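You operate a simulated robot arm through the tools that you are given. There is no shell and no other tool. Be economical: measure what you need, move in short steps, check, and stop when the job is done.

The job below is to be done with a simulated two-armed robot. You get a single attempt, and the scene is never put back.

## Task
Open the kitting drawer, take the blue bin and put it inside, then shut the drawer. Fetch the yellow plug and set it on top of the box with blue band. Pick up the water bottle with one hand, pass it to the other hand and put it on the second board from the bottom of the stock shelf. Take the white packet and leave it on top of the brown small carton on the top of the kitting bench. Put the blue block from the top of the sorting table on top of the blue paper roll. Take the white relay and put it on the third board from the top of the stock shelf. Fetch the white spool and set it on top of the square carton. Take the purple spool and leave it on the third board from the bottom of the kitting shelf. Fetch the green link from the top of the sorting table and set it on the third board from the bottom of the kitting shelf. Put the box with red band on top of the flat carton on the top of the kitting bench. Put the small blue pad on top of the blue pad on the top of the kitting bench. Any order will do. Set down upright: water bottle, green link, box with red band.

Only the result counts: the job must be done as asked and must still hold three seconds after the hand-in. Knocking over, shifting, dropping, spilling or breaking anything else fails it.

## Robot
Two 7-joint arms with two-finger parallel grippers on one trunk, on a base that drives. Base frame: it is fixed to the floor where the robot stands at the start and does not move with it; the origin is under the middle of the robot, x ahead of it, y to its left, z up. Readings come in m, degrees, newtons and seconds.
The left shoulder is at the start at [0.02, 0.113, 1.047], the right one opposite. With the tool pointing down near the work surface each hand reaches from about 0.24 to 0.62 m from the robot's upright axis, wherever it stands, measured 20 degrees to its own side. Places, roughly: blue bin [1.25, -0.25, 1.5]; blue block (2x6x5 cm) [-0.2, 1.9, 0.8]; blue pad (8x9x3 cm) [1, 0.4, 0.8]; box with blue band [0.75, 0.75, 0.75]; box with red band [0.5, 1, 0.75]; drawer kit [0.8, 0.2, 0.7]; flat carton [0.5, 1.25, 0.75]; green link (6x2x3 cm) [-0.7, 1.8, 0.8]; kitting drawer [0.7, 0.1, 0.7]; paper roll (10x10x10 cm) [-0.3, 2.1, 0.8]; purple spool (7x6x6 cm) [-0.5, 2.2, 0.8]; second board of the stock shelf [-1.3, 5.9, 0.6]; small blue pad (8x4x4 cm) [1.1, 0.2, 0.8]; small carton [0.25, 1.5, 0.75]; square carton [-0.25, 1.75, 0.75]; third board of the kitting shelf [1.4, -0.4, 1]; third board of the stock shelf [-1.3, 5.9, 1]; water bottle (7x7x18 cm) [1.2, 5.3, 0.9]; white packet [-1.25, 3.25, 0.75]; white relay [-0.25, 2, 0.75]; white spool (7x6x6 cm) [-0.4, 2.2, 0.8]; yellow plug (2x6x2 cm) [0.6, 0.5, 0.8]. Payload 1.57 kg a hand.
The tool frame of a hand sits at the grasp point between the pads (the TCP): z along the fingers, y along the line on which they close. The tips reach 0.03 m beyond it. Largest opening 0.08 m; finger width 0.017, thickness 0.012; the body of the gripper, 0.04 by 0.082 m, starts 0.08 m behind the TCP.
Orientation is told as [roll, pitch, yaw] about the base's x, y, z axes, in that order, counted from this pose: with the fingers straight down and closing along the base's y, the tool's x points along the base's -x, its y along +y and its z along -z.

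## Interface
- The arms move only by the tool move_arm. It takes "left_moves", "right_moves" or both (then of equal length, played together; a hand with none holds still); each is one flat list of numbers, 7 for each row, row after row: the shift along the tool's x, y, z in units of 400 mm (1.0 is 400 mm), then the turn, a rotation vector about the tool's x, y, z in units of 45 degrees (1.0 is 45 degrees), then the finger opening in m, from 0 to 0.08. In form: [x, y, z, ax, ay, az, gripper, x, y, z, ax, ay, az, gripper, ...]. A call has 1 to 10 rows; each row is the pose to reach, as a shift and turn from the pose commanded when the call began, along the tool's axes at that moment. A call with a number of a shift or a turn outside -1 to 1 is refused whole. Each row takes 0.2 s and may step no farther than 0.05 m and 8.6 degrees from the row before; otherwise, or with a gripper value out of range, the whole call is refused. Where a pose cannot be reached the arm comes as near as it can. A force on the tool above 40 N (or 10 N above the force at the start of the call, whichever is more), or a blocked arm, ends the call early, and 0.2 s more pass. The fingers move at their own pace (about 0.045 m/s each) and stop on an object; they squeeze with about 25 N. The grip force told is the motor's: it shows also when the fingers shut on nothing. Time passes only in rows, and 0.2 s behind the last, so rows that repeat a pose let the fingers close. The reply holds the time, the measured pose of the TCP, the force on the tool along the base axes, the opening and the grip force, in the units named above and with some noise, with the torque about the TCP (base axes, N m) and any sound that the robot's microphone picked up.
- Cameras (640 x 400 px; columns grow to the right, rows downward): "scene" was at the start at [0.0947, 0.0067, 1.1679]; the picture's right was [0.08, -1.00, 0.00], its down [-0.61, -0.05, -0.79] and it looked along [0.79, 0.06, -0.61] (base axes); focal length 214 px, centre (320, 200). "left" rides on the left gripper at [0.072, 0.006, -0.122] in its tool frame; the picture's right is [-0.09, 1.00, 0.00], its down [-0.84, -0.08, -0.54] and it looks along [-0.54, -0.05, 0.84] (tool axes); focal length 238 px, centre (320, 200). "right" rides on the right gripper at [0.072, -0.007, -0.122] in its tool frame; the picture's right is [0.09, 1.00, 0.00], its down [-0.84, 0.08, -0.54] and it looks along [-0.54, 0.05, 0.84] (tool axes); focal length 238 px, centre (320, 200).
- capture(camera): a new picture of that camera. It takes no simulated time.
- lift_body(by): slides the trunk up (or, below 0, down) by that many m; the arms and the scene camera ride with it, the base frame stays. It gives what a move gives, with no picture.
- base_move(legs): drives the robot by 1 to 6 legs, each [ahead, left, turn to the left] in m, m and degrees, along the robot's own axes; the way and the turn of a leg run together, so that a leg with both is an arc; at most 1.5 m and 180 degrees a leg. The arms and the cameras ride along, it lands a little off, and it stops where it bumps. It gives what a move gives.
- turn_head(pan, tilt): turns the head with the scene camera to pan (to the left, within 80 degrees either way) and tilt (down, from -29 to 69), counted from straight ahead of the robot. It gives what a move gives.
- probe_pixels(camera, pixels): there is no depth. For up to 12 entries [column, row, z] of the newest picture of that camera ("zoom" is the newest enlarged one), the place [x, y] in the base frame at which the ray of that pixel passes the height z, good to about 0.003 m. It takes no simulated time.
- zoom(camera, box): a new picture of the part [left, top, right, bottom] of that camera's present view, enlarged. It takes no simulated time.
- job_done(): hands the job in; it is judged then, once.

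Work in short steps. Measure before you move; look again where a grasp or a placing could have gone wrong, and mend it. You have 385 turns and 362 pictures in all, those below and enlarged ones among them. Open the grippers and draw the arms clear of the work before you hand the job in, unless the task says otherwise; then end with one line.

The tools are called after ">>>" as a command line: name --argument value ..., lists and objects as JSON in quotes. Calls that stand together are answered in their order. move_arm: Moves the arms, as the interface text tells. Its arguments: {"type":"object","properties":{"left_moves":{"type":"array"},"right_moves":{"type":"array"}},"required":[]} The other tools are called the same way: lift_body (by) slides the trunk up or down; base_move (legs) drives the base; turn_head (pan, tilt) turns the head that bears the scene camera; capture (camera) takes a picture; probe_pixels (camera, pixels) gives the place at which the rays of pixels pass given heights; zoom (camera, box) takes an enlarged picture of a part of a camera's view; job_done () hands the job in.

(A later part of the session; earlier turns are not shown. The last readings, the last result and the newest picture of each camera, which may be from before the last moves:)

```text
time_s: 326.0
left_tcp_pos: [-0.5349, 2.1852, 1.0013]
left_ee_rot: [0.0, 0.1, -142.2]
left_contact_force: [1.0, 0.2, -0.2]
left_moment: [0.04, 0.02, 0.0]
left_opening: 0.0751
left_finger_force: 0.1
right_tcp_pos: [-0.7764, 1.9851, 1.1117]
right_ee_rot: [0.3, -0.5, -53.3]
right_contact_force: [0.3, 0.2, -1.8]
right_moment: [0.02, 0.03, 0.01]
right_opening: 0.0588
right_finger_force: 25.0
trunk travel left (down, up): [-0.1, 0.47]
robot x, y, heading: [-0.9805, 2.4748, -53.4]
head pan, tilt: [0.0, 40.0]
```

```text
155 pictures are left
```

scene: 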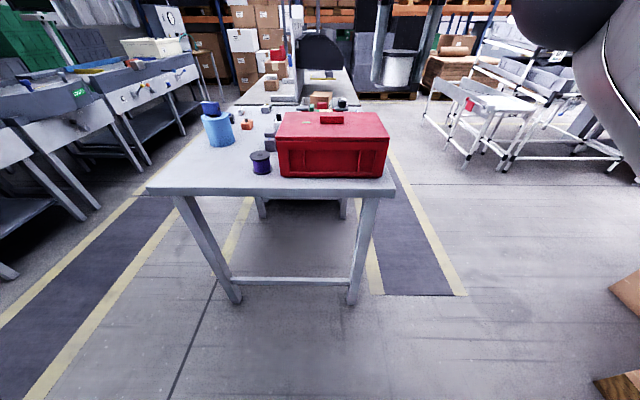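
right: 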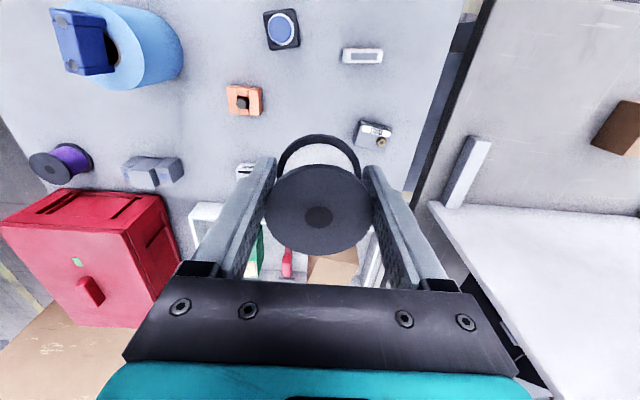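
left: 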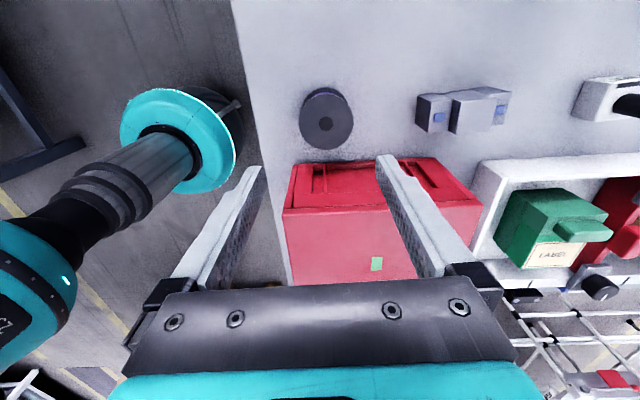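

Clear now. Fine-tune and descend to grip the purple spool.

>>> move_arm --left_moves '[0.0125, 0.015, 0.1, 0, 0, 0, 0.078, 0.0125, 0.015, 0.2, 0, 0, 0, 0.078, 0.0125, 0.015, 0.3, 0, 0, 0, 0.078, 0.0125, 0.015, 0.38, 0, 0, 0, 0.078, 0.0125, 0.015, 0.41, 0, 0, 0, 0.078]'

>>> capture --camera "left"

```text
time_s: 327.2
left_tcp_pos: [-0.5284, 2.1832, 0.8371]
left_ee_rot: [0.1, 0.1, -142.0]
left_contact_force: [-0.8, 0.8, -0.4]
left_moment: [-0.03, 0.0, -0.02]
left_opening: 0.0778
left_finger_force: 0.1
right_tcp_pos: [-0.7764, 1.9866, 1.1112]
right_ee_rot: [0.3, -0.5, -53.3]
right_contact_force: [-0.6, 0.2, -3.3]
right_moment: [-0.01, -0.01, -0.04]
right_opening: 0.0588
right_finger_force: 25.0
trunk travel left (down, up): [-0.1, 0.47]
robot x, y, heading: [-0.9809, 2.4716, -53.2]
head pan, tilt: [0.0, 40.0]
```

```text
154 pictures are left
```

left: 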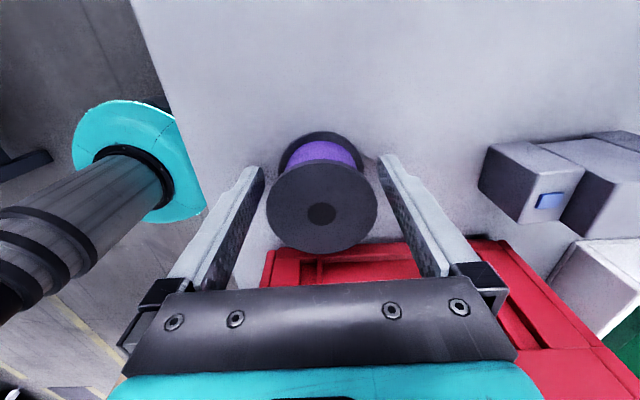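

Good; close and lift.

>>> move_arm --left_moves '[0, 0, 0, 0, 0, 0, 0.03, 0, 0, 0, 0, 0, 0, 0.03, 0, 0, -0.05, 0, 0, 0, 0.03, 0, 0, -0.15, 0, 0, 0, 0.03, 0, 0, -0.25, 0, 0, 0, 0.03, 0, 0, -0.37, 0, 0, 0, 0.03, 0, 0, -0.49, 0, 0, 0, 0.03, 0, 0, -0.6, 0, 0, 0, 0.03]'

>>> zoom --camera "scene" --box '[160, 0, 460, 220]'

```text
time_s: 329.0
left_tcp_pos: [-0.5293, 2.1824, 1.0778]
left_ee_rot: [0.0, 0.1, -142.1]
left_contact_force: [-0.5, -1.3, -2.1]
left_moment: [0.01, -0.03, -0.02]
left_opening: 0.0599
left_finger_force: 24.7
right_tcp_pos: [-0.778, 1.9859, 1.1109]
right_ee_rot: [0.3, -0.5, -53.4]
right_contact_force: [0.2, 0.2, -2.8]
right_moment: [0.02, 0.03, -0.02]
right_opening: 0.0585
right_finger_force: 25.2
trunk travel left (down, up): [-0.1, 0.47]
robot x, y, heading: [-0.9764, 2.4721, -53.1]
head pan, tilt: [0.0, 40.0]
```

```text
1.82 times, centred on (310, 110) of scene
```

zoom: 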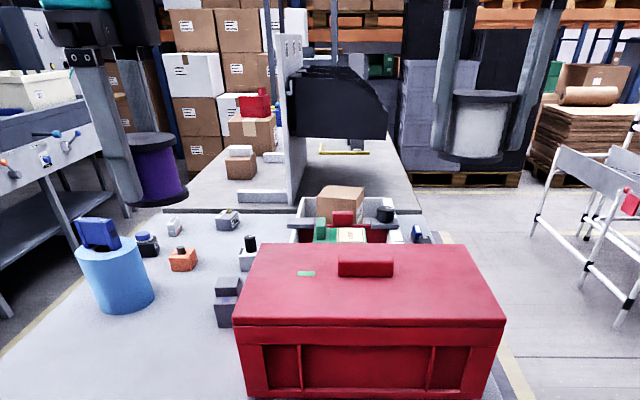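

Both spools held. Go around to the lane side of the sorting table.

>>> base_move --legs '[[-0.2, 0, 0], [0, -0.65, 0], [0, 0, 89.5], [0, -0.9, 0]]'

>>> turn_head --pan 0 --tilt 40

>>> capture --camera "scene"

>>> capture --camera "right"

```text
time_s: 341.9
left_tcp_pos: [-0.7974, 1.9648, 1.0779]
left_ee_rot: [0.0, 0.1, -52.9]
left_contact_force: [0.2, -0.9, -2.6]
left_moment: [0.02, 0.01, -0.03]
left_opening: 0.0593
left_finger_force: 25.1
right_tcp_pos: [-0.6038, 1.7144, 1.1106]
right_ee_rot: [0.2, -0.5, 35.9]
right_contact_force: [-0.1, -0.2, -2.0]
right_moment: [-0.02, 0.0, -0.01]
right_opening: 0.0586
right_finger_force: 25.0
trunk travel left (down, up): [-0.1, 0.47]
robot x, y, heading: [-1.0886, 1.5186, 36.2]
head pan, tilt: [0.0, 40.0]
```

```text
time_s: 342.5
left_tcp_pos: [-0.7966, 1.9655, 1.0781]
left_ee_rot: [0.0, 0.1, -52.9]
left_contact_force: [-0.4, 0.0, -2.2]
left_moment: [0.03, 0.03, 0.02]
left_opening: 0.0597
left_finger_force: 24.8
right_tcp_pos: [-0.6031, 1.7152, 1.1114]
right_ee_rot: [0.3, -0.4, 35.8]
right_contact_force: [-0.1, -0.1, -1.3]
right_moment: [-0.04, 0.01, -0.01]
right_opening: 0.0585
right_finger_force: 25.6
trunk travel left (down, up): [-0.1, 0.47]
robot x, y, heading: [-1.0922, 1.5164, 36.1]
head pan, tilt: [0.0, 40.0]
```

```text
152 pictures are left
```

scene: 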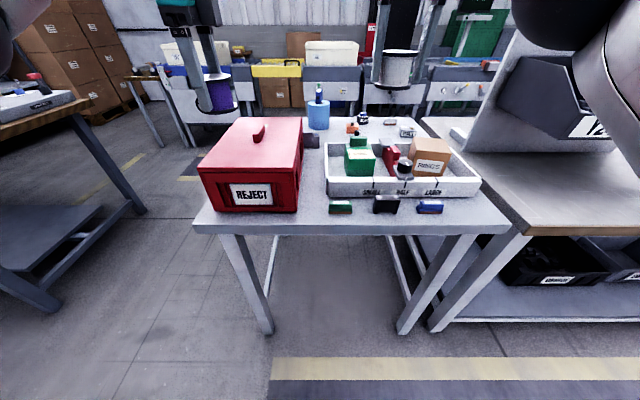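

```text
151 pictures are left
```

right: 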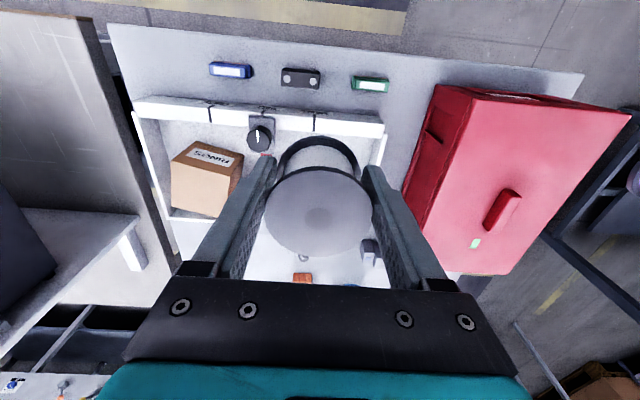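

>>> zoom --camera "right" --box '[150, 110, 290, 230]'

>>> zoom --camera "scene" --box '[310, 120, 490, 230]'

```text
3.33 times, centred on (220, 170) of right
```

zoom: 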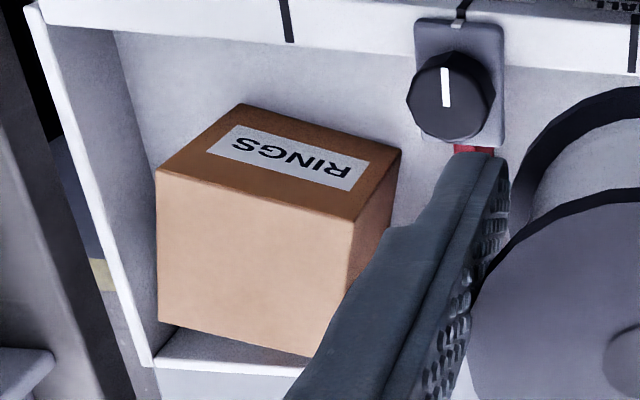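

```text
3.56 times, centred on (400, 175) of scene
```

zoom: 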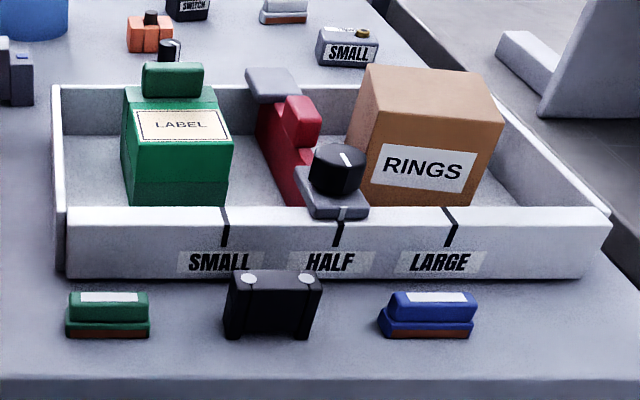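

>>> probe_pixels --camera "right" --pixels '[[171.1, 161.7, 0.87], [171.1, 161.7, 0.9], [228.2, 176.7, 0.87], [228.2, 176.7, 0.9], [217.7, 217.2, 0.88], [172, 206, 0.88]]'

>>> probe_pixels --camera "scene" --pixels '[[451.5, 153.1, 0.87], [451.5, 153.1, 0.9], [414.6, 148.3, 0.87], [414.6, 148.3, 0.9], [413.5, 137, 0.88], [442.2, 139, 0.88], [338, 208, 0.82], [338, 203, 0.825]]'

```text
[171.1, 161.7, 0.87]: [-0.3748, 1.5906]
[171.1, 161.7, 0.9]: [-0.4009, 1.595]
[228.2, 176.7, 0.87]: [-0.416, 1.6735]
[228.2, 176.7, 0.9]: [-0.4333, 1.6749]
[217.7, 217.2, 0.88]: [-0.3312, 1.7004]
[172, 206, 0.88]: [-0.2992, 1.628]
```

```text
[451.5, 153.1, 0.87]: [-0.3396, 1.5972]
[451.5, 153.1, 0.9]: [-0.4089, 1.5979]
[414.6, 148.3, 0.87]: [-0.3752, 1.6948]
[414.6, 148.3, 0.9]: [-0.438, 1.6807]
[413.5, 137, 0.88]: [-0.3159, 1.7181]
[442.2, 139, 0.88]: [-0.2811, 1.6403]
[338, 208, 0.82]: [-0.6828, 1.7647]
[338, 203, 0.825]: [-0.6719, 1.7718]
```

RINGS top ≈0.893, centre ≈(-0.374,1.648). Base ahead 0.146, right 0.19.

>>> base_move --legs '[[0, -0.19, 0], [0.146, 0, 0]]'

>>> capture --camera "scene"

>>> capture --camera "right"

```text
time_s: 345.0
left_tcp_pos: [-0.5656, 1.8961, 1.0779]
left_ee_rot: [0.0, 0.1, -53.0]
left_contact_force: [-0.8, 0.5, -2.3]
left_moment: [-0.01, 0.02, 0.01]
left_opening: 0.0594
left_finger_force: 25.1
right_tcp_pos: [-0.3724, 1.6455, 1.1118]
right_ee_rot: [0.3, -0.4, 35.8]
right_contact_force: [0.2, -0.4, -2.7]
right_moment: [-0.05, 0.01, -0.01]
right_opening: 0.0585
right_finger_force: 24.9
trunk travel left (down, up): [-0.1, 0.47]
robot x, y, heading: [-0.8637, 1.4535, 36.3]
head pan, tilt: [0.0, 40.0]
```

```text
148 pictures are left
```

scene: 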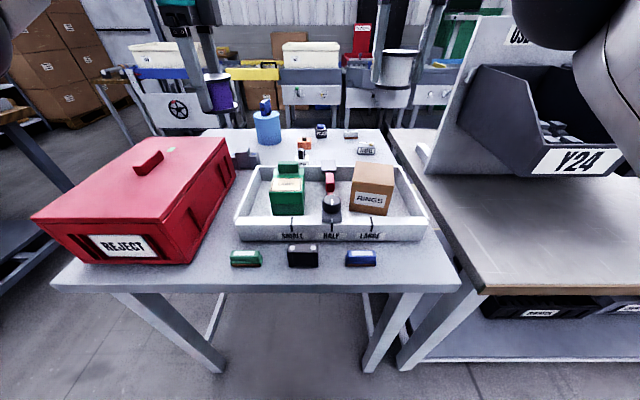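

```text
147 pictures are left
```

right: 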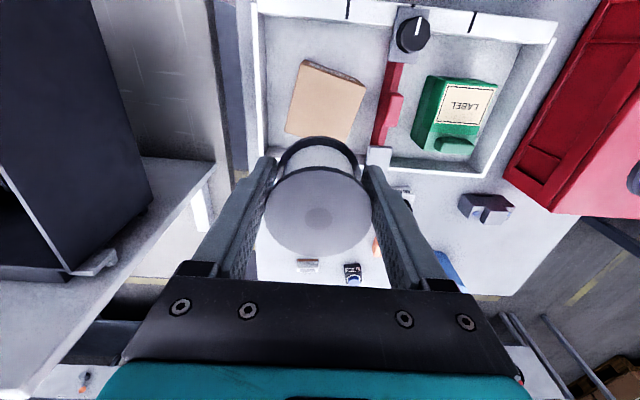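

Aligned within ~1 cm; tweak and descend.

>>> move_arm --right_moves '[0.015, 0.0125, 0.1, 0, 0, 0, 0.03, 0.015, 0.0125, 0.2, 0, 0, 0, 0.03, 0.015, 0.0125, 0.3, 0, 0, 0, 0.03, 0.015, 0.0125, 0.4, 0, 0, 0, 0.03, 0.015, 0.0125, 0.43, 0, 0, 0, 0.03, 0.015, 0.0125, 0.44, 0, 0, 0, 0.03]'

>>> zoom --camera "scene" --box '[290, 80, 450, 230]'

```text
time_s: 346.4
left_tcp_pos: [-0.5662, 1.8958, 1.0783]
left_ee_rot: [0.1, 0.2, -53.0]
left_contact_force: [-0.1, 0.1, -3.0]
left_moment: [-0.01, 0.01, -0.01]
left_opening: 0.0594
left_finger_force: 25.1
right_tcp_pos: [-0.3809, 1.6477, 0.9348]
right_ee_rot: [0.2, -0.5, 35.8]
right_contact_force: [-0.7, -0.3, -3.0]
right_moment: [0.0, -0.01, 0.01]
right_opening: 0.0586
right_finger_force: 25.0
trunk travel left (down, up): [-0.1, 0.47]
robot x, y, heading: [-0.8657, 1.4463, 35.9]
head pan, tilt: [0.0, 40.0]
```

```text
2.67 times, centred on (370, 155) of scene
```

zoom: 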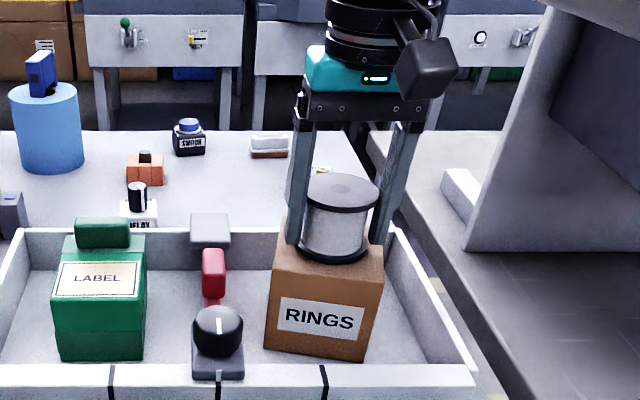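

>>> move_arm --right_moves '[0, 0, 0.008, 0, 0, 0, 0.03, 0, 0, 0.016, 0, 0, 0, 0.03, 0, 0, 0.024, 0, 0, 0, 0.03, 0, 0, 0.03, 0, 0, 0, 0.03]'

```text
time_s: 347.4
left_tcp_pos: [-0.568, 1.8953, 1.0795]
left_ee_rot: [0.2, 0.0, -52.9]
left_contact_force: [-0.1, -0.2, -1.9]
left_moment: [0.05, 0.04, -0.01]
left_opening: 0.0594
left_finger_force: 24.5
right_tcp_pos: [-0.3805, 1.6477, 0.9311]
right_ee_rot: [0.5, -1.1, 35.8]
right_contact_force: [1.8, -2.6, 39.4]
right_moment: [-0.64, -0.18, -0.06]
right_opening: 0.0588
right_finger_force: 24.9
trunk travel left (down, up): [-0.1, 0.47]
robot x, y, heading: [-0.8625, 1.4518, 35.8]
head pan, tilt: [0.0, 40.0]
```

Contact. Release and rise.

>>> move_arm --right_moves '[0, 0, -0.012, 0, 0, 0, 0.05, 0, 0, -0.012, 0, 0, 0, 0.08, 0, 0, -0.012, 0, 0, 0, 0.08, 0, 0, -0.1, 0, 0, 0, 0.08, 0, 0, -0.2, 0, 0, 0, 0.08, 0, 0, -0.32, 0, 0, 0, 0.08, 0, 0, -0.42, 0, 0, 0, 0.08]'

>>> zoom --camera "scene" --box '[290, 80, 450, 230]'

>>> capture --camera "right"

```text
time_s: 349.0
left_tcp_pos: [-0.5662, 1.8949, 1.0789]
left_ee_rot: [0.1, 0.2, -52.9]
left_contact_force: [-0.2, -0.2, -1.9]
left_moment: [0.04, 0.0, -0.02]
left_opening: 0.0596
left_finger_force: 25.2
right_tcp_pos: [-0.3809, 1.6473, 1.0945]
right_ee_rot: [0.2, -0.5, 35.9]
right_contact_force: [-0.4, -1.0, 0.0]
right_moment: [-0.01, 0.0, -0.01]
right_opening: 0.0801
right_finger_force: 0.0
trunk travel left (down, up): [-0.1, 0.47]
robot x, y, heading: [-0.8615, 1.454, 36.1]
head pan, tilt: [0.0, 40.0]
```

```text
2.67 times, centred on (370, 155) of scene
```

zoom: 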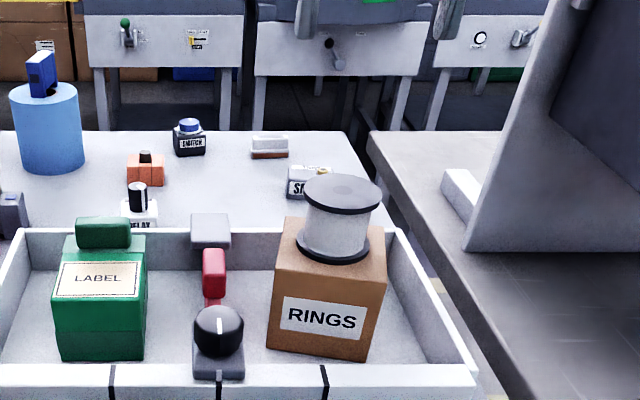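

```text
144 pictures are left
```

right: 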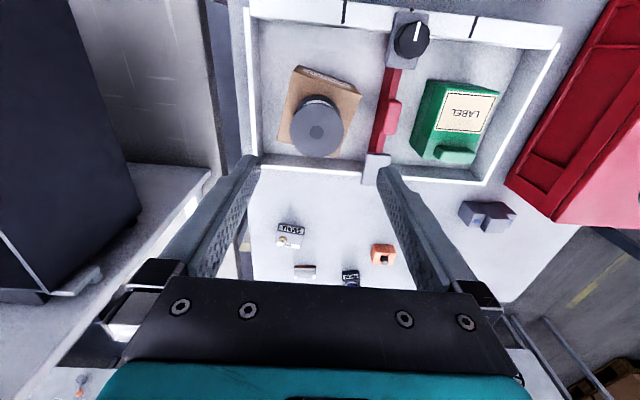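

White spool stands on RINGS. Now the green link: base back 0.15, left 0.28.

>>> base_move --legs '[[-0.15, 0, 0], [0, 0.28, 0]]'

>>> capture --camera "right"

>>> zoom --camera "right" --box '[250, 40, 410, 150]'

```text
time_s: 352.0
left_tcp_pos: [-0.8501, 2.0339, 1.0786]
left_ee_rot: [0.0, 0.1, -53.0]
left_contact_force: [-0.4, -0.1, -3.0]
left_moment: [0.02, 0.01, 0.02]
left_opening: 0.0591
left_finger_force: 25.2
right_tcp_pos: [-0.6642, 1.7847, 1.0926]
right_ee_rot: [0.3, -0.5, 35.8]
right_contact_force: [0.4, 0.0, -0.1]
right_moment: [0.02, -0.01, -0.01]
right_opening: 0.0803
right_finger_force: 0.1
trunk travel left (down, up): [-0.1, 0.47]
robot x, y, heading: [-1.1417, 1.5826, 36.0]
head pan, tilt: [0.0, 40.0]
```

```text
143 pictures are left
```

right: 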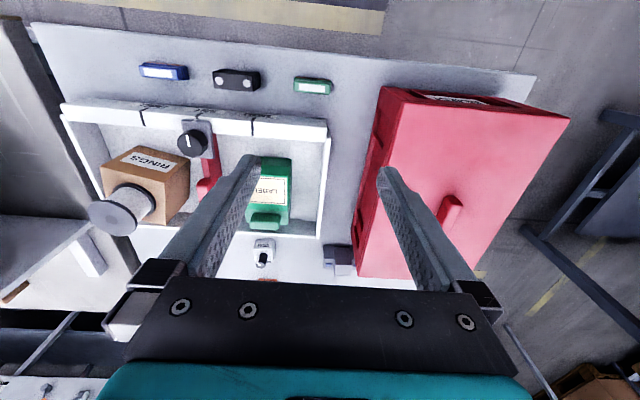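

```text
3.64 times, centred on (330, 95) of right
```

zoom: 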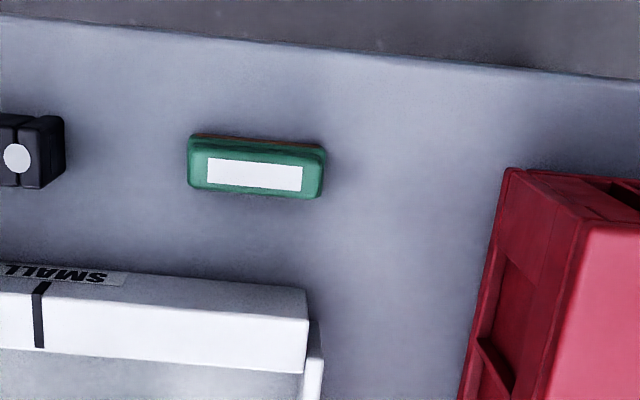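

Green link lies lengthwise across; I'll grip it by its ends with the tool pitched 45° (needed for shelf placing). Probe it.

>>> probe_pixels --camera "right" --pixels '[[312, 86, 0.825], [294, 86, 0.825], [330, 88, 0.825], [246, 80, 0.82], [380, 95, 0.8]]'

>>> capture --camera "scene"

>>> zoom --camera "scene" --box '[280, 160, 440, 260]'

```text
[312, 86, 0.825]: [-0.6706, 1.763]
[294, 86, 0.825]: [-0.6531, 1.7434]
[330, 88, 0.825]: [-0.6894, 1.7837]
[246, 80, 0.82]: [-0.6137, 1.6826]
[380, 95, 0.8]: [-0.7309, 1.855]
```

```text
141 pictures are left
```

scene: 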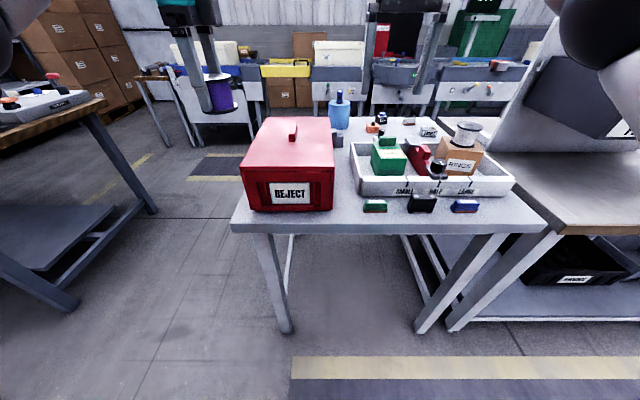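

```text
4.00 times, centred on (360, 210) of scene
```

zoom: 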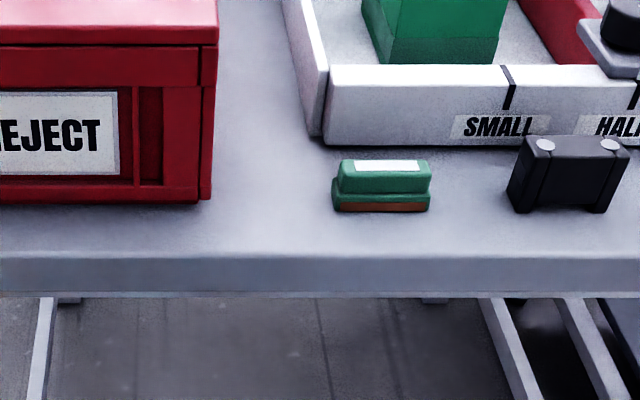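

>>> base_move --legs '[[-0.06, 0, 0]]'

>>> move_arm --right_moves '[-0.017, -0.006, 0.08, 0, -0.17, 0, 0.08, -0.035, -0.012, 0.16, 0, -0.34, 0, 0.08, -0.052, -0.018, 0.24, 0, -0.51, 0, 0.08, -0.07, -0.024, 0.32, 0, -0.68, 0, 0.08, -0.088, -0.03, 0.4, 0, -0.85, 0, 0.08, -0.105, -0.035, 0.475, 0, -1.0, 0, 0.08]'

>>> capture --camera "right"

>>> zoom --camera "scene" --box '[280, 110, 480, 260]'

```text
time_s: 352.9
left_tcp_pos: [-0.8986, 1.9977, 1.078]
left_ee_rot: [0.0, 0.1, -53.0]
left_contact_force: [0.3, 0.0, -2.6]
left_moment: [0.03, -0.01, 0.03]
left_opening: 0.0594
left_finger_force: 25.0
right_tcp_pos: [-0.7125, 1.7479, 1.094]
right_ee_rot: [0.3, -0.5, 35.8]
right_contact_force: [0.7, -0.6, 0.1]
right_moment: [0.01, -0.03, -0.03]
right_opening: 0.0801
right_finger_force: 0.0
trunk travel left (down, up): [-0.1, 0.47]
robot x, y, heading: [-1.1962, 1.5536, 35.8]
head pan, tilt: [0.0, 40.0]
```

```text
time_s: 354.3
left_tcp_pos: [-0.8986, 1.9978, 1.0783]
left_ee_rot: [-0.1, 0.1, -52.8]
left_contact_force: [1.5, -1.0, -2.3]
left_moment: [-0.01, 0.02, -0.04]
left_opening: 0.0592
left_finger_force: 24.9
right_tcp_pos: [-0.6702, 1.7629, 0.9033]
right_ee_rot: [0.6, -45.7, 35.5]
right_contact_force: [0.2, -0.4, 0.2]
right_moment: [-0.04, 0.0, 0.0]
right_opening: 0.0799
right_finger_force: 0.0
trunk travel left (down, up): [-0.1, 0.47]
robot x, y, heading: [-1.1906, 1.5536, 36.0]
head pan, tilt: [0.0, 40.0]
```

```text
139 pictures are left
```

right: 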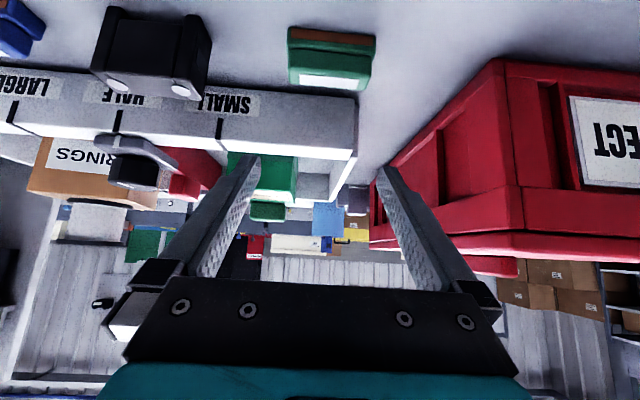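

```text
2.67 times, centred on (380, 185) of scene
```

zoom: 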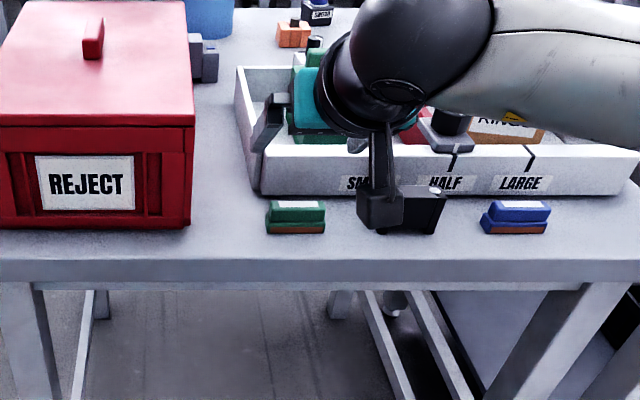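

Aligned (link at (331,62), expected (329,65)). Descend straight to z≈0.83 and close.

>>> move_arm --right_moves '[0.05, 0, 0.05, 0, 0, 0, 0.08, 0.1, 0, 0.1, 0, 0, 0, 0.08, 0.129, 0, 0.129, 0, 0, 0, 0.08]'

>>> capture --camera "right"

>>> zoom --camera "scene" --box '[300, 150, 440, 250]'

```text
time_s: 355.1
left_tcp_pos: [-0.8991, 1.9977, 1.0769]
left_ee_rot: [0.0, 0.1, -53.0]
left_contact_force: [-0.5, 0.6, -2.8]
left_moment: [-0.01, 0.01, 0.02]
left_opening: 0.0592
left_finger_force: 25.3
right_tcp_pos: [-0.6678, 1.7637, 0.8295]
right_ee_rot: [0.3, -45.5, 35.5]
right_contact_force: [-0.2, -0.3, 0.1]
right_moment: [-0.01, 0.01, 0.0]
right_opening: 0.0803
right_finger_force: 0.1
trunk travel left (down, up): [-0.1, 0.47]
robot x, y, heading: [-1.1954, 1.5543, 36.1]
head pan, tilt: [0.0, 40.0]
```

```text
137 pictures are left
```

right: 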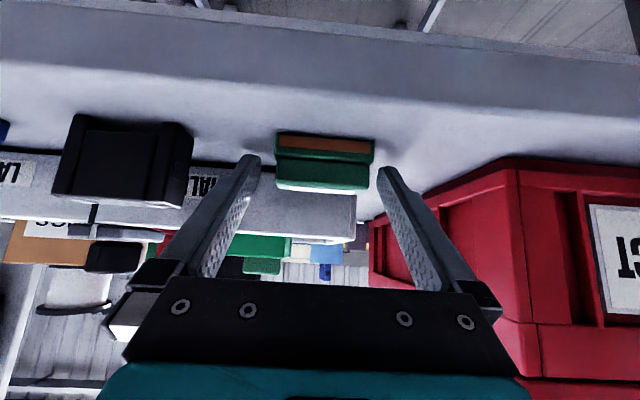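

```text
4.00 times, centred on (370, 200) of scene
```

zoom: 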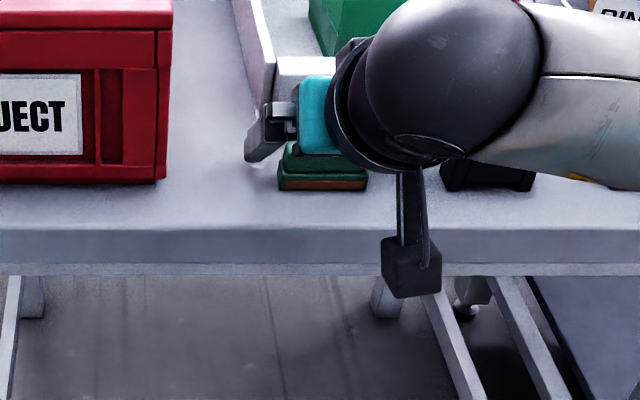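

Close and lift.

>>> move_arm --right_moves '[0, 0, 0, 0, 0, 0, 0.03, 0, 0, 0, 0, 0, 0, 0.03, 0, 0, 0, 0, 0, 0, 0.03, -0.03, 0, -0.03, 0, 0, 0, 0.03, -0.1, 0, -0.1, 0, 0, 0, 0.03, -0.18, 0, -0.18, 0, 0, 0, 0.03, -0.26, 0, -0.26, 0, 0, 0, 0.03]'

>>> capture --camera "right"

>>> zoom --camera "scene" --box '[300, 110, 440, 250]'

```text
time_s: 356.7
left_tcp_pos: [-0.8994, 1.9977, 1.0775]
left_ee_rot: [0.1, 0.2, -52.9]
left_contact_force: [0.3, 1.0, -2.7]
left_moment: [0.02, 0.04, -0.02]
left_opening: 0.0594
left_finger_force: 25.2
right_tcp_pos: [-0.6702, 1.7624, 0.9788]
right_ee_rot: [0.3, -45.4, 35.6]
right_contact_force: [-0.2, -0.8, -1.3]
right_moment: [0.01, 0.0, 0.01]
right_opening: 0.0564
right_finger_force: 25.1
trunk travel left (down, up): [-0.1, 0.47]
robot x, y, heading: [-1.1903, 1.5529, 36.1]
head pan, tilt: [0.0, 40.0]
```

```text
135 pictures are left
```

right: 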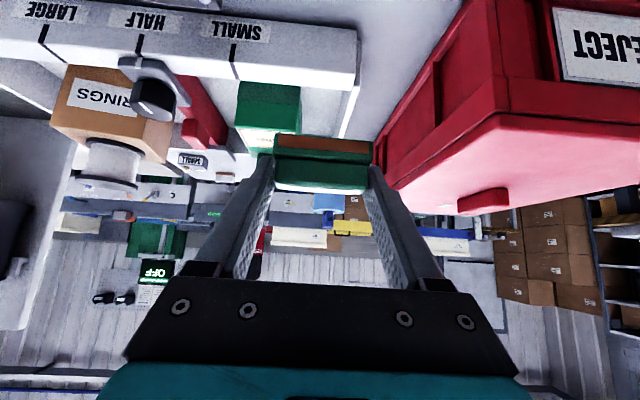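

```text
2.86 times, centred on (370, 180) of scene
```

zoom: 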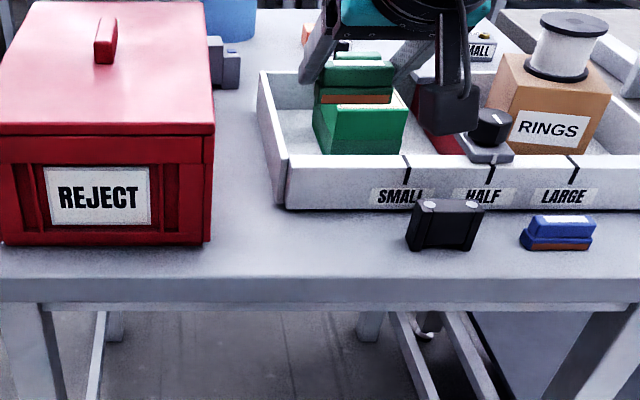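

Link held level. Drive to the kitting bench front (a free strip) to re-grasp the purple spool with a pitched tool: back off and slide right.

>>> base_move --legs '[[-0.22, 0, 0], [0, -0.8, 0], [0, -0.75, 0]]'

>>> turn_head --pan 10 --tilt 40

>>> capture --camera "scene"

```text
time_s: 366.0
left_tcp_pos: [-0.1685, 0.6172, 1.0776]
left_ee_rot: [0.0, 0.1, -52.7]
left_contact_force: [-0.1, -0.1, -1.7]
left_moment: [0.04, 0.01, -0.02]
left_opening: 0.059
left_finger_force: 24.9
right_tcp_pos: [0.0629, 0.3818, 0.9767]
right_ee_rot: [0.5, -45.5, 35.7]
right_contact_force: [0.4, 0.0, 0.2]
right_moment: [0.0, 0.02, -0.01]
right_opening: 0.0569
right_finger_force: 25.2
trunk travel left (down, up): [-0.1, 0.47]
robot x, y, heading: [-0.4637, 0.1692, 35.9]
head pan, tilt: [0.0, 40.0]
```

```text
time_s: 366.7
left_tcp_pos: [-0.1686, 0.6166, 1.0789]
left_ee_rot: [0.0, 0.1, -52.6]
left_contact_force: [-0.3, 0.6, -1.6]
left_moment: [0.03, 0.0, 0.03]
left_opening: 0.0589
left_finger_force: 25.2
right_tcp_pos: [0.0633, 0.3832, 0.9775]
right_ee_rot: [0.4, -45.5, 35.7]
right_contact_force: [0.7, -0.4, 0.9]
right_moment: [0.03, 0.0, -0.02]
right_opening: 0.0568
right_finger_force: 25.0
trunk travel left (down, up): [-0.1, 0.47]
robot x, y, heading: [-0.4655, 0.1715, 36.1]
head pan, tilt: [10.0, 40.0]
```

```text
133 pictures are left
```

scene: 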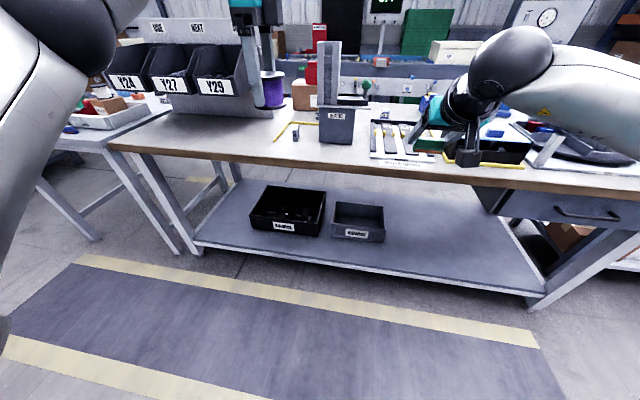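

>>> probe_pixels --camera "scene" --pixels '[[265, 150, 0.795], [220, 148, 0.795], [318, 165, 0.795], [280, 142, 0.795], [200, 115, 0.795], [355, 145, 0.795]]'

>>> zoom --camera "scene" --box '[140, 80, 380, 200]'

```text
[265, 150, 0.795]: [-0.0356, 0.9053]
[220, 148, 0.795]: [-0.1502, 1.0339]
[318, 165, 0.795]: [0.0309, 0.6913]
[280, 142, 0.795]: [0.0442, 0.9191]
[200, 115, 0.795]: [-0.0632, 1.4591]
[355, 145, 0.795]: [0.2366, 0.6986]
```

```text
2.67 times, centred on (260, 140) of scene
```

zoom: 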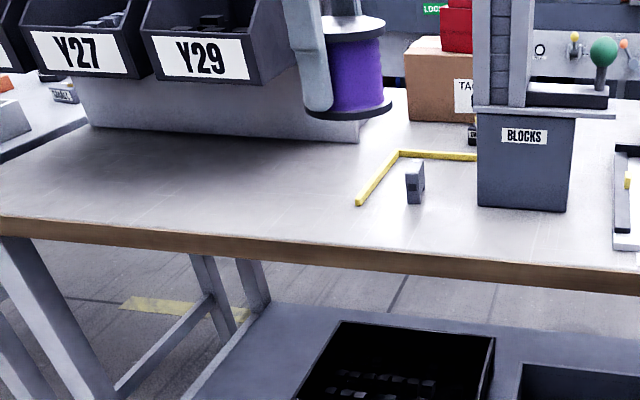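

Free spot at d≈0.51, s≈0.70 (≈(-0.002,0.866)). Move there and lower the spool.

>>> base_move --legs '[[0.282, 0.103, 0]]'

>>> move_arm --left_moves '[0, 0, 0.11, 0, 0, 0, 0.03, 0, 0, 0.22, 0, 0, 0, 0.03, 0, 0, 0.33, 0, 0, 0, 0.03, 0, 0, 0.44, 0, 0, 0, 0.03, 0, 0, 0.54, 0, 0, 0, 0.03]'

>>> capture --camera "left"

>>> capture --camera "scene"

```text
time_s: 368.7
left_tcp_pos: [0.0012, 0.8651, 1.0785]
left_ee_rot: [0.0, 0.1, -52.9]
left_contact_force: [-0.2, -0.5, -1.2]
left_moment: [-0.01, 0.0, 0.0]
left_opening: 0.0589
left_finger_force: 24.9
right_tcp_pos: [0.2306, 0.6306, 0.9776]
right_ee_rot: [0.4, -45.6, 35.6]
right_contact_force: [0.3, 0.4, -1.1]
right_moment: [0.0, 0.01, -0.02]
right_opening: 0.0566
right_finger_force: 25.0
trunk travel left (down, up): [-0.1, 0.47]
robot x, y, heading: [-0.2923, 0.419, 35.9]
head pan, tilt: [10.0, 40.0]
```

```text
time_s: 369.9
left_tcp_pos: [0.0016, 0.8658, 0.8608]
left_ee_rot: [0.1, 0.0, -52.9]
left_contact_force: [-0.6, 0.0, -1.7]
left_moment: [0.04, -0.01, -0.01]
left_opening: 0.0592
left_finger_force: 24.9
right_tcp_pos: [0.2315, 0.6304, 0.9778]
right_ee_rot: [0.4, -45.5, 35.6]
right_contact_force: [0.4, 1.2, 0.0]
right_moment: [0.02, 0.02, 0.02]
right_opening: 0.0566
right_finger_force: 24.4
trunk travel left (down, up): [-0.1, 0.47]
robot x, y, heading: [-0.2931, 0.4201, 36.1]
head pan, tilt: [10.0, 40.0]
```

```text
131 pictures are left
```

left: 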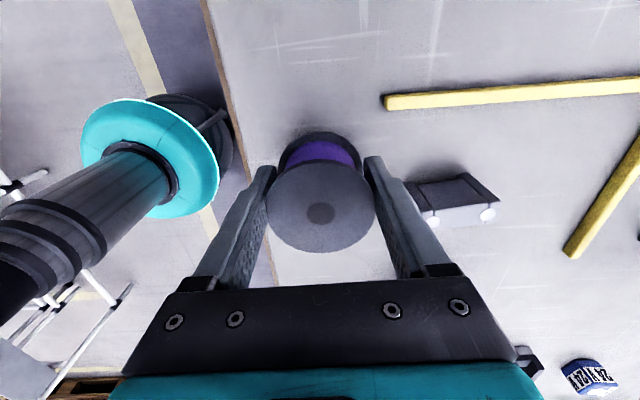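

```text
130 pictures are left
```

scene: 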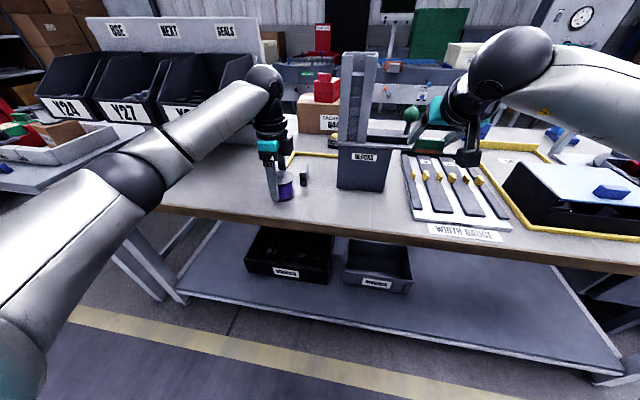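

Lower to contact, open only slightly (gray block near the finger), and rise.

>>> move_arm --left_moves '[0, 0, 0.045, 0, 0, 0, 0.03, 0, 0, 0.06, 0, 0, 0, 0.03, 0, 0, 0.07, 0, 0, 0, 0.03, 0, 0, 0.075, 0, 0, 0, 0.03]'

>>> move_arm --left_moves '[0, 0, 0, 0, 0, 0, 0.066, 0, 0, 0, 0, 0, 0, 0.066, 0, 0, -0.1, 0, 0, 0, 0.066, 0, 0, -0.2, 0, 0, 0, 0.066, 0, 0, -0.32, 0, 0, 0, 0.066, 0, 0, -0.44, 0, 0, 0, 0.07, 0, 0, -0.5, 0, 0, 0, 0.07]'

>>> capture --camera "scene"

```text
time_s: 370.9
left_tcp_pos: [0.002, 0.8652, 0.8361]
left_ee_rot: [0.6, 0.0, -52.9]
left_contact_force: [-0.6, 3.3, 22.4]
left_moment: [-0.13, -0.06, -0.25]
left_opening: 0.0588
left_finger_force: 24.9
right_tcp_pos: [0.2305, 0.6293, 0.9793]
right_ee_rot: [0.4, -45.5, 35.6]
right_contact_force: [1.1, -0.3, -1.0]
right_moment: [0.0, -0.04, 0.01]
right_opening: 0.0565
right_finger_force: 25.2
trunk travel left (down, up): [-0.1, 0.47]
robot x, y, heading: [-0.2934, 0.418, 36.1]
head pan, tilt: [10.0, 40.0]
```

```text
time_s: 372.5
left_tcp_pos: [0.0017, 0.8644, 1.0316]
left_ee_rot: [0.0, 0.1, -52.8]
left_contact_force: [0.4, -0.2, 0.3]
left_moment: [0.01, -0.02, -0.01]
left_opening: 0.0699
left_finger_force: 0.1
right_tcp_pos: [0.2317, 0.6293, 0.9786]
right_ee_rot: [0.4, -45.5, 35.7]
right_contact_force: [0.8, 0.1, -0.9]
right_moment: [-0.03, -0.01, 0.01]
right_opening: 0.0565
right_finger_force: 24.4
trunk travel left (down, up): [-0.1, 0.47]
robot x, y, heading: [-0.2951, 0.4218, 36.1]
head pan, tilt: [10.0, 40.0]
```

```text
129 pictures are left
```

scene: 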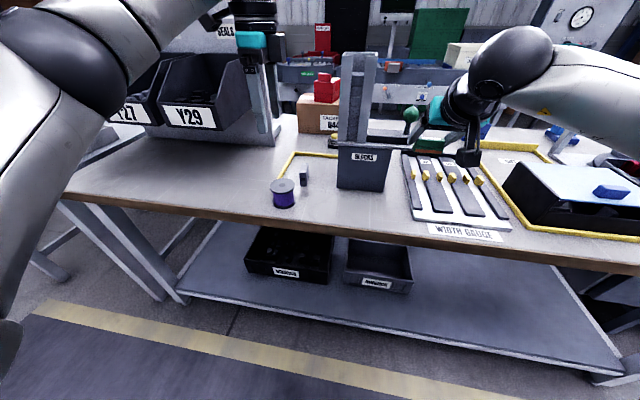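

Spool stands on the bench. Rotate left hand back to standard yaw, then pitch 45°.

>>> move_arm --left_moves '[0, 0, 0, 0, 0, -0.17, 0.08, 0, 0, 0, 0, 0, -0.34, 0.08, 0, 0, 0, 0, 0, -0.51, 0.08, 0, 0, 0, 0, 0, -0.68, 0.08, 0, 0, 0, 0, 0, -0.85, 0.08, 0, 0, 0, 0, 0, -1.0, 0.08]'

>>> move_arm --left_moves '[0, 0, 0, 0, 0, -0.17, 0.08, 0, 0, 0, 0, 0, -0.34, 0.08, 0, 0, 0, 0, 0, -0.51, 0.08, 0, 0, 0, 0, 0, -0.68, 0.08, 0, 0, 0, 0, 0, -0.85, 0.08, 0, 0, 0, 0, 0, -0.98, 0.08]'

>>> base_move --legs '[[-0.05, 0, 0]]'

>>> move_arm --left_moves '[-0.02, 0, 0.05, 0, -0.17, 0, 0.08, -0.04, 0, 0.1, 0, -0.34, 0, 0.08, -0.06, 0, 0.15, 0, -0.51, 0, 0.08, -0.08, 0, 0.2, 0, -0.68, 0, 0.08, -0.1, 0, 0.25, 0, -0.85, 0, 0.08, -0.125, 0, 0.3, 0, -1.0, 0, 0.08]'

>>> capture --camera "left"

```text
time_s: 373.9
left_tcp_pos: [0.0015, 0.8649, 1.032]
left_ee_rot: [0.1, 0.0, -7.7]
left_contact_force: [-0.3, 0.6, -0.4]
left_moment: [-0.05, -0.01, 0.0]
left_opening: 0.0801
left_finger_force: 0.2
right_tcp_pos: [0.231, 0.6302, 0.977]
right_ee_rot: [0.3, -45.6, 35.7]
right_contact_force: [0.5, 0.3, 0.3]
right_moment: [-0.04, 0.0, 0.0]
right_opening: 0.0567
right_finger_force: 25.3
trunk travel left (down, up): [-0.1, 0.47]
robot x, y, heading: [-0.2949, 0.4187, 36.2]
head pan, tilt: [10.0, 40.0]
```

```text
time_s: 375.3
left_tcp_pos: [0.0023, 0.8655, 1.0321]
left_ee_rot: [0.1, -0.1, 36.4]
left_contact_force: [-0.6, -0.1, -0.7]
left_moment: [0.02, -0.03, -0.02]
left_opening: 0.0799
left_finger_force: 0.1
right_tcp_pos: [0.2314, 0.6302, 0.9789]
right_ee_rot: [0.4, -45.5, 35.6]
right_contact_force: [1.3, 1.0, -0.2]
right_moment: [0.0, 0.05, 0.0]
right_opening: 0.0566
right_finger_force: 25.2
trunk travel left (down, up): [-0.1, 0.47]
robot x, y, heading: [-0.2934, 0.4194, 35.9]
head pan, tilt: [10.0, 40.0]
```

```text
time_s: 376.3
left_tcp_pos: [-0.0382, 0.8352, 1.033]
left_ee_rot: [0.1, 0.1, 36.1]
left_contact_force: [-0.4, -1.1, -0.2]
left_moment: [0.01, -0.05, 0.01]
left_opening: 0.0799
left_finger_force: 0.1
right_tcp_pos: [0.1904, 0.6011, 0.9796]
right_ee_rot: [0.4, -45.5, 35.5]
right_contact_force: [-0.2, -0.6, -1.2]
right_moment: [0.0, 0.03, 0.02]
right_opening: 0.0567
right_finger_force: 24.5
trunk travel left (down, up): [-0.1, 0.47]
robot x, y, heading: [-0.3324, 0.3905, 36.3]
head pan, tilt: [10.0, 40.0]
```

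```text
time_s: 377.7
left_tcp_pos: [0.0024, 0.8653, 0.9118]
left_ee_rot: [0.0, -45.1, 36.2]
left_contact_force: [-0.1, -0.1, -0.4]
left_moment: [-0.03, -0.01, 0.01]
left_opening: 0.0799
left_finger_force: 0.0
right_tcp_pos: [0.1903, 0.6002, 0.9769]
right_ee_rot: [0.5, -45.5, 35.5]
right_contact_force: [-1.0, -0.8, 0.3]
right_moment: [0.0, 0.0, 0.01]
right_opening: 0.0566
right_finger_force: 25.2
trunk travel left (down, up): [-0.1, 0.47]
robot x, y, heading: [-0.3371, 0.3883, 36.1]
head pan, tilt: [10.0, 40.0]
```

```text
128 pictures are left
```

left: 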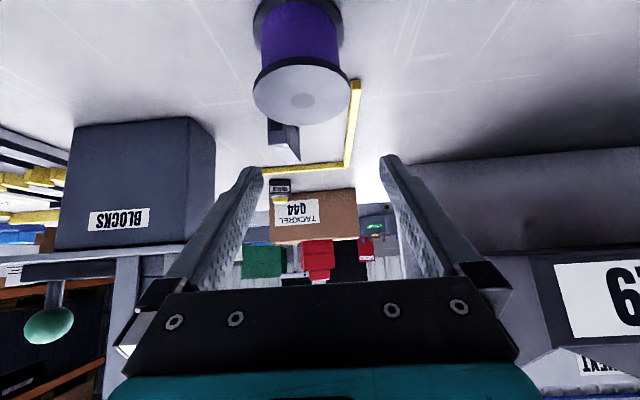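

Use a gentler 25° pitch for the spool (better flange contact). Adjust pitch and shift 9 mm right.

>>> move_arm --left_moves '[0, -0.01, 0, 0, 0.15, 0, 0.08, 0, -0.02, 0, 0, 0.3, 0, 0.08, 0, -0.022, 0, 0, 0.444, 0, 0.08]'

>>> capture --camera "left"

```text
time_s: 378.5
left_tcp_pos: [0.0066, 0.8584, 0.9118]
left_ee_rot: [0.1, -24.9, 36.1]
left_contact_force: [0.2, 0.0, 0.1]
left_moment: [0.01, 0.01, -0.02]
left_opening: 0.0797
left_finger_force: 0.2
right_tcp_pos: [0.1911, 0.6002, 0.9786]
right_ee_rot: [0.3, -45.6, 35.5]
right_contact_force: [0.1, -0.1, -0.2]
right_moment: [0.0, -0.02, 0.0]
right_opening: 0.0566
right_finger_force: 25.1
trunk travel left (down, up): [-0.1, 0.47]
robot x, y, heading: [-0.3363, 0.3908, 35.8]
head pan, tilt: [10.0, 40.0]
```

```text
127 pictures are left
```

left: 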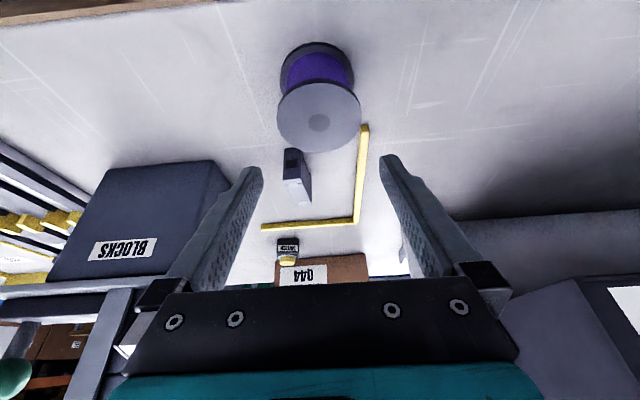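

Descend around the spool and grip.

>>> move_arm --left_moves '[0.035, 0, 0.055, 0, 0, 0, 0.08, 0.07, 0, 0.11, 0, 0, 0, 0.08, 0.102, 0, 0.165, 0, 0, 0, 0.08]'

>>> capture --camera "left"

```text
time_s: 379.3
left_tcp_pos: [-0.0001, 0.8532, 0.8345]
left_ee_rot: [0.1, -25.1, 36.2]
left_contact_force: [0.0, -0.2, -0.3]
left_moment: [0.01, -0.03, 0.01]
left_opening: 0.0798
left_finger_force: 0.2
right_tcp_pos: [0.1913, 0.6013, 0.979]
right_ee_rot: [0.3, -45.5, 35.6]
right_contact_force: [0.7, 0.1, 0.9]
right_moment: [0.02, 0.02, -0.01]
right_opening: 0.0565
right_finger_force: 24.9
trunk travel left (down, up): [-0.1, 0.47]
robot x, y, heading: [-0.3325, 0.3897, 36.2]
head pan, tilt: [10.0, 40.0]
```

```text
126 pictures are left
```

left: 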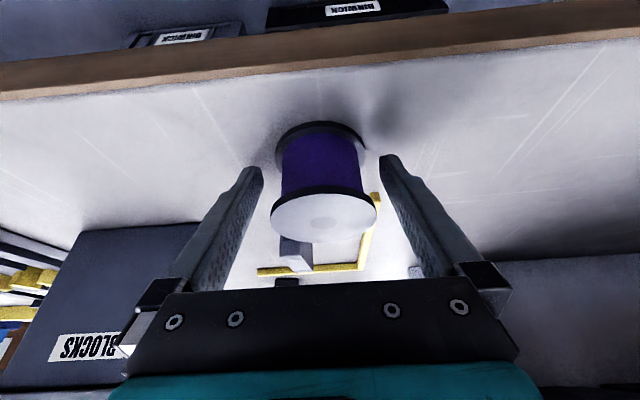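

Spool is between fingers. Close, lift.

>>> move_arm --left_moves '[0, 0, 0, 0, 0, 0, 0.03, 0, 0, 0, 0, 0, 0, 0.03, 0, 0, 0, 0, 0, 0, 0.03, -0.05, 0, -0.1, 0, 0, 0, 0.03, -0.1, 0, -0.2, 0, 0, 0, 0.03, -0.15, 0, -0.3, 0, 0, 0, 0.03, -0.2, 0, -0.4, 0, 0, 0, 0.03]'

>>> capture --camera "left"

>>> capture --camera "scene"

```text
time_s: 380.9
left_tcp_pos: [0.0035, 0.8539, 1.0149]
left_ee_rot: [0.1, -25.0, 36.1]
left_contact_force: [-0.3, 0.5, -2.6]
left_moment: [-0.03, 0.04, 0.0]
left_opening: 0.058
left_finger_force: 25.0
right_tcp_pos: [0.1904, 0.6009, 0.9786]
right_ee_rot: [0.4, -45.5, 35.6]
right_contact_force: [-0.3, 0.6, 0.4]
right_moment: [0.0, 0.01, 0.02]
right_opening: 0.0566
right_finger_force: 24.7
trunk travel left (down, up): [-0.1, 0.47]
robot x, y, heading: [-0.3338, 0.3921, 35.8]
head pan, tilt: [10.0, 40.0]
```

```text
125 pictures are left
```

left: 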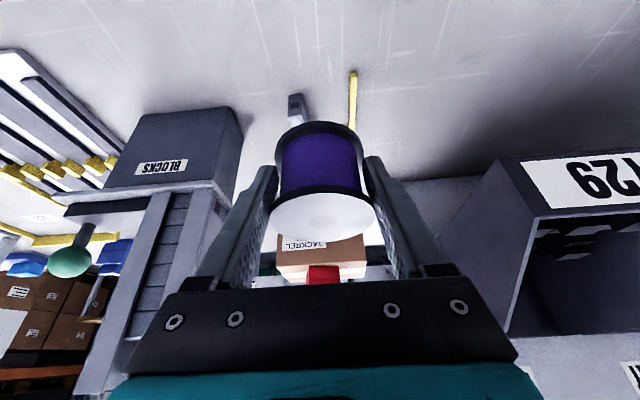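

```text
124 pictures are left
```

scene: 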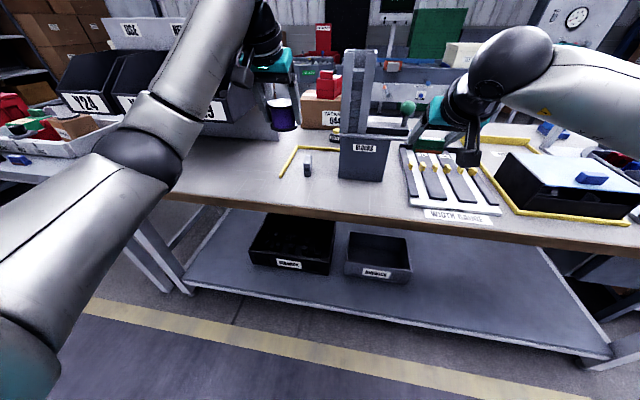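

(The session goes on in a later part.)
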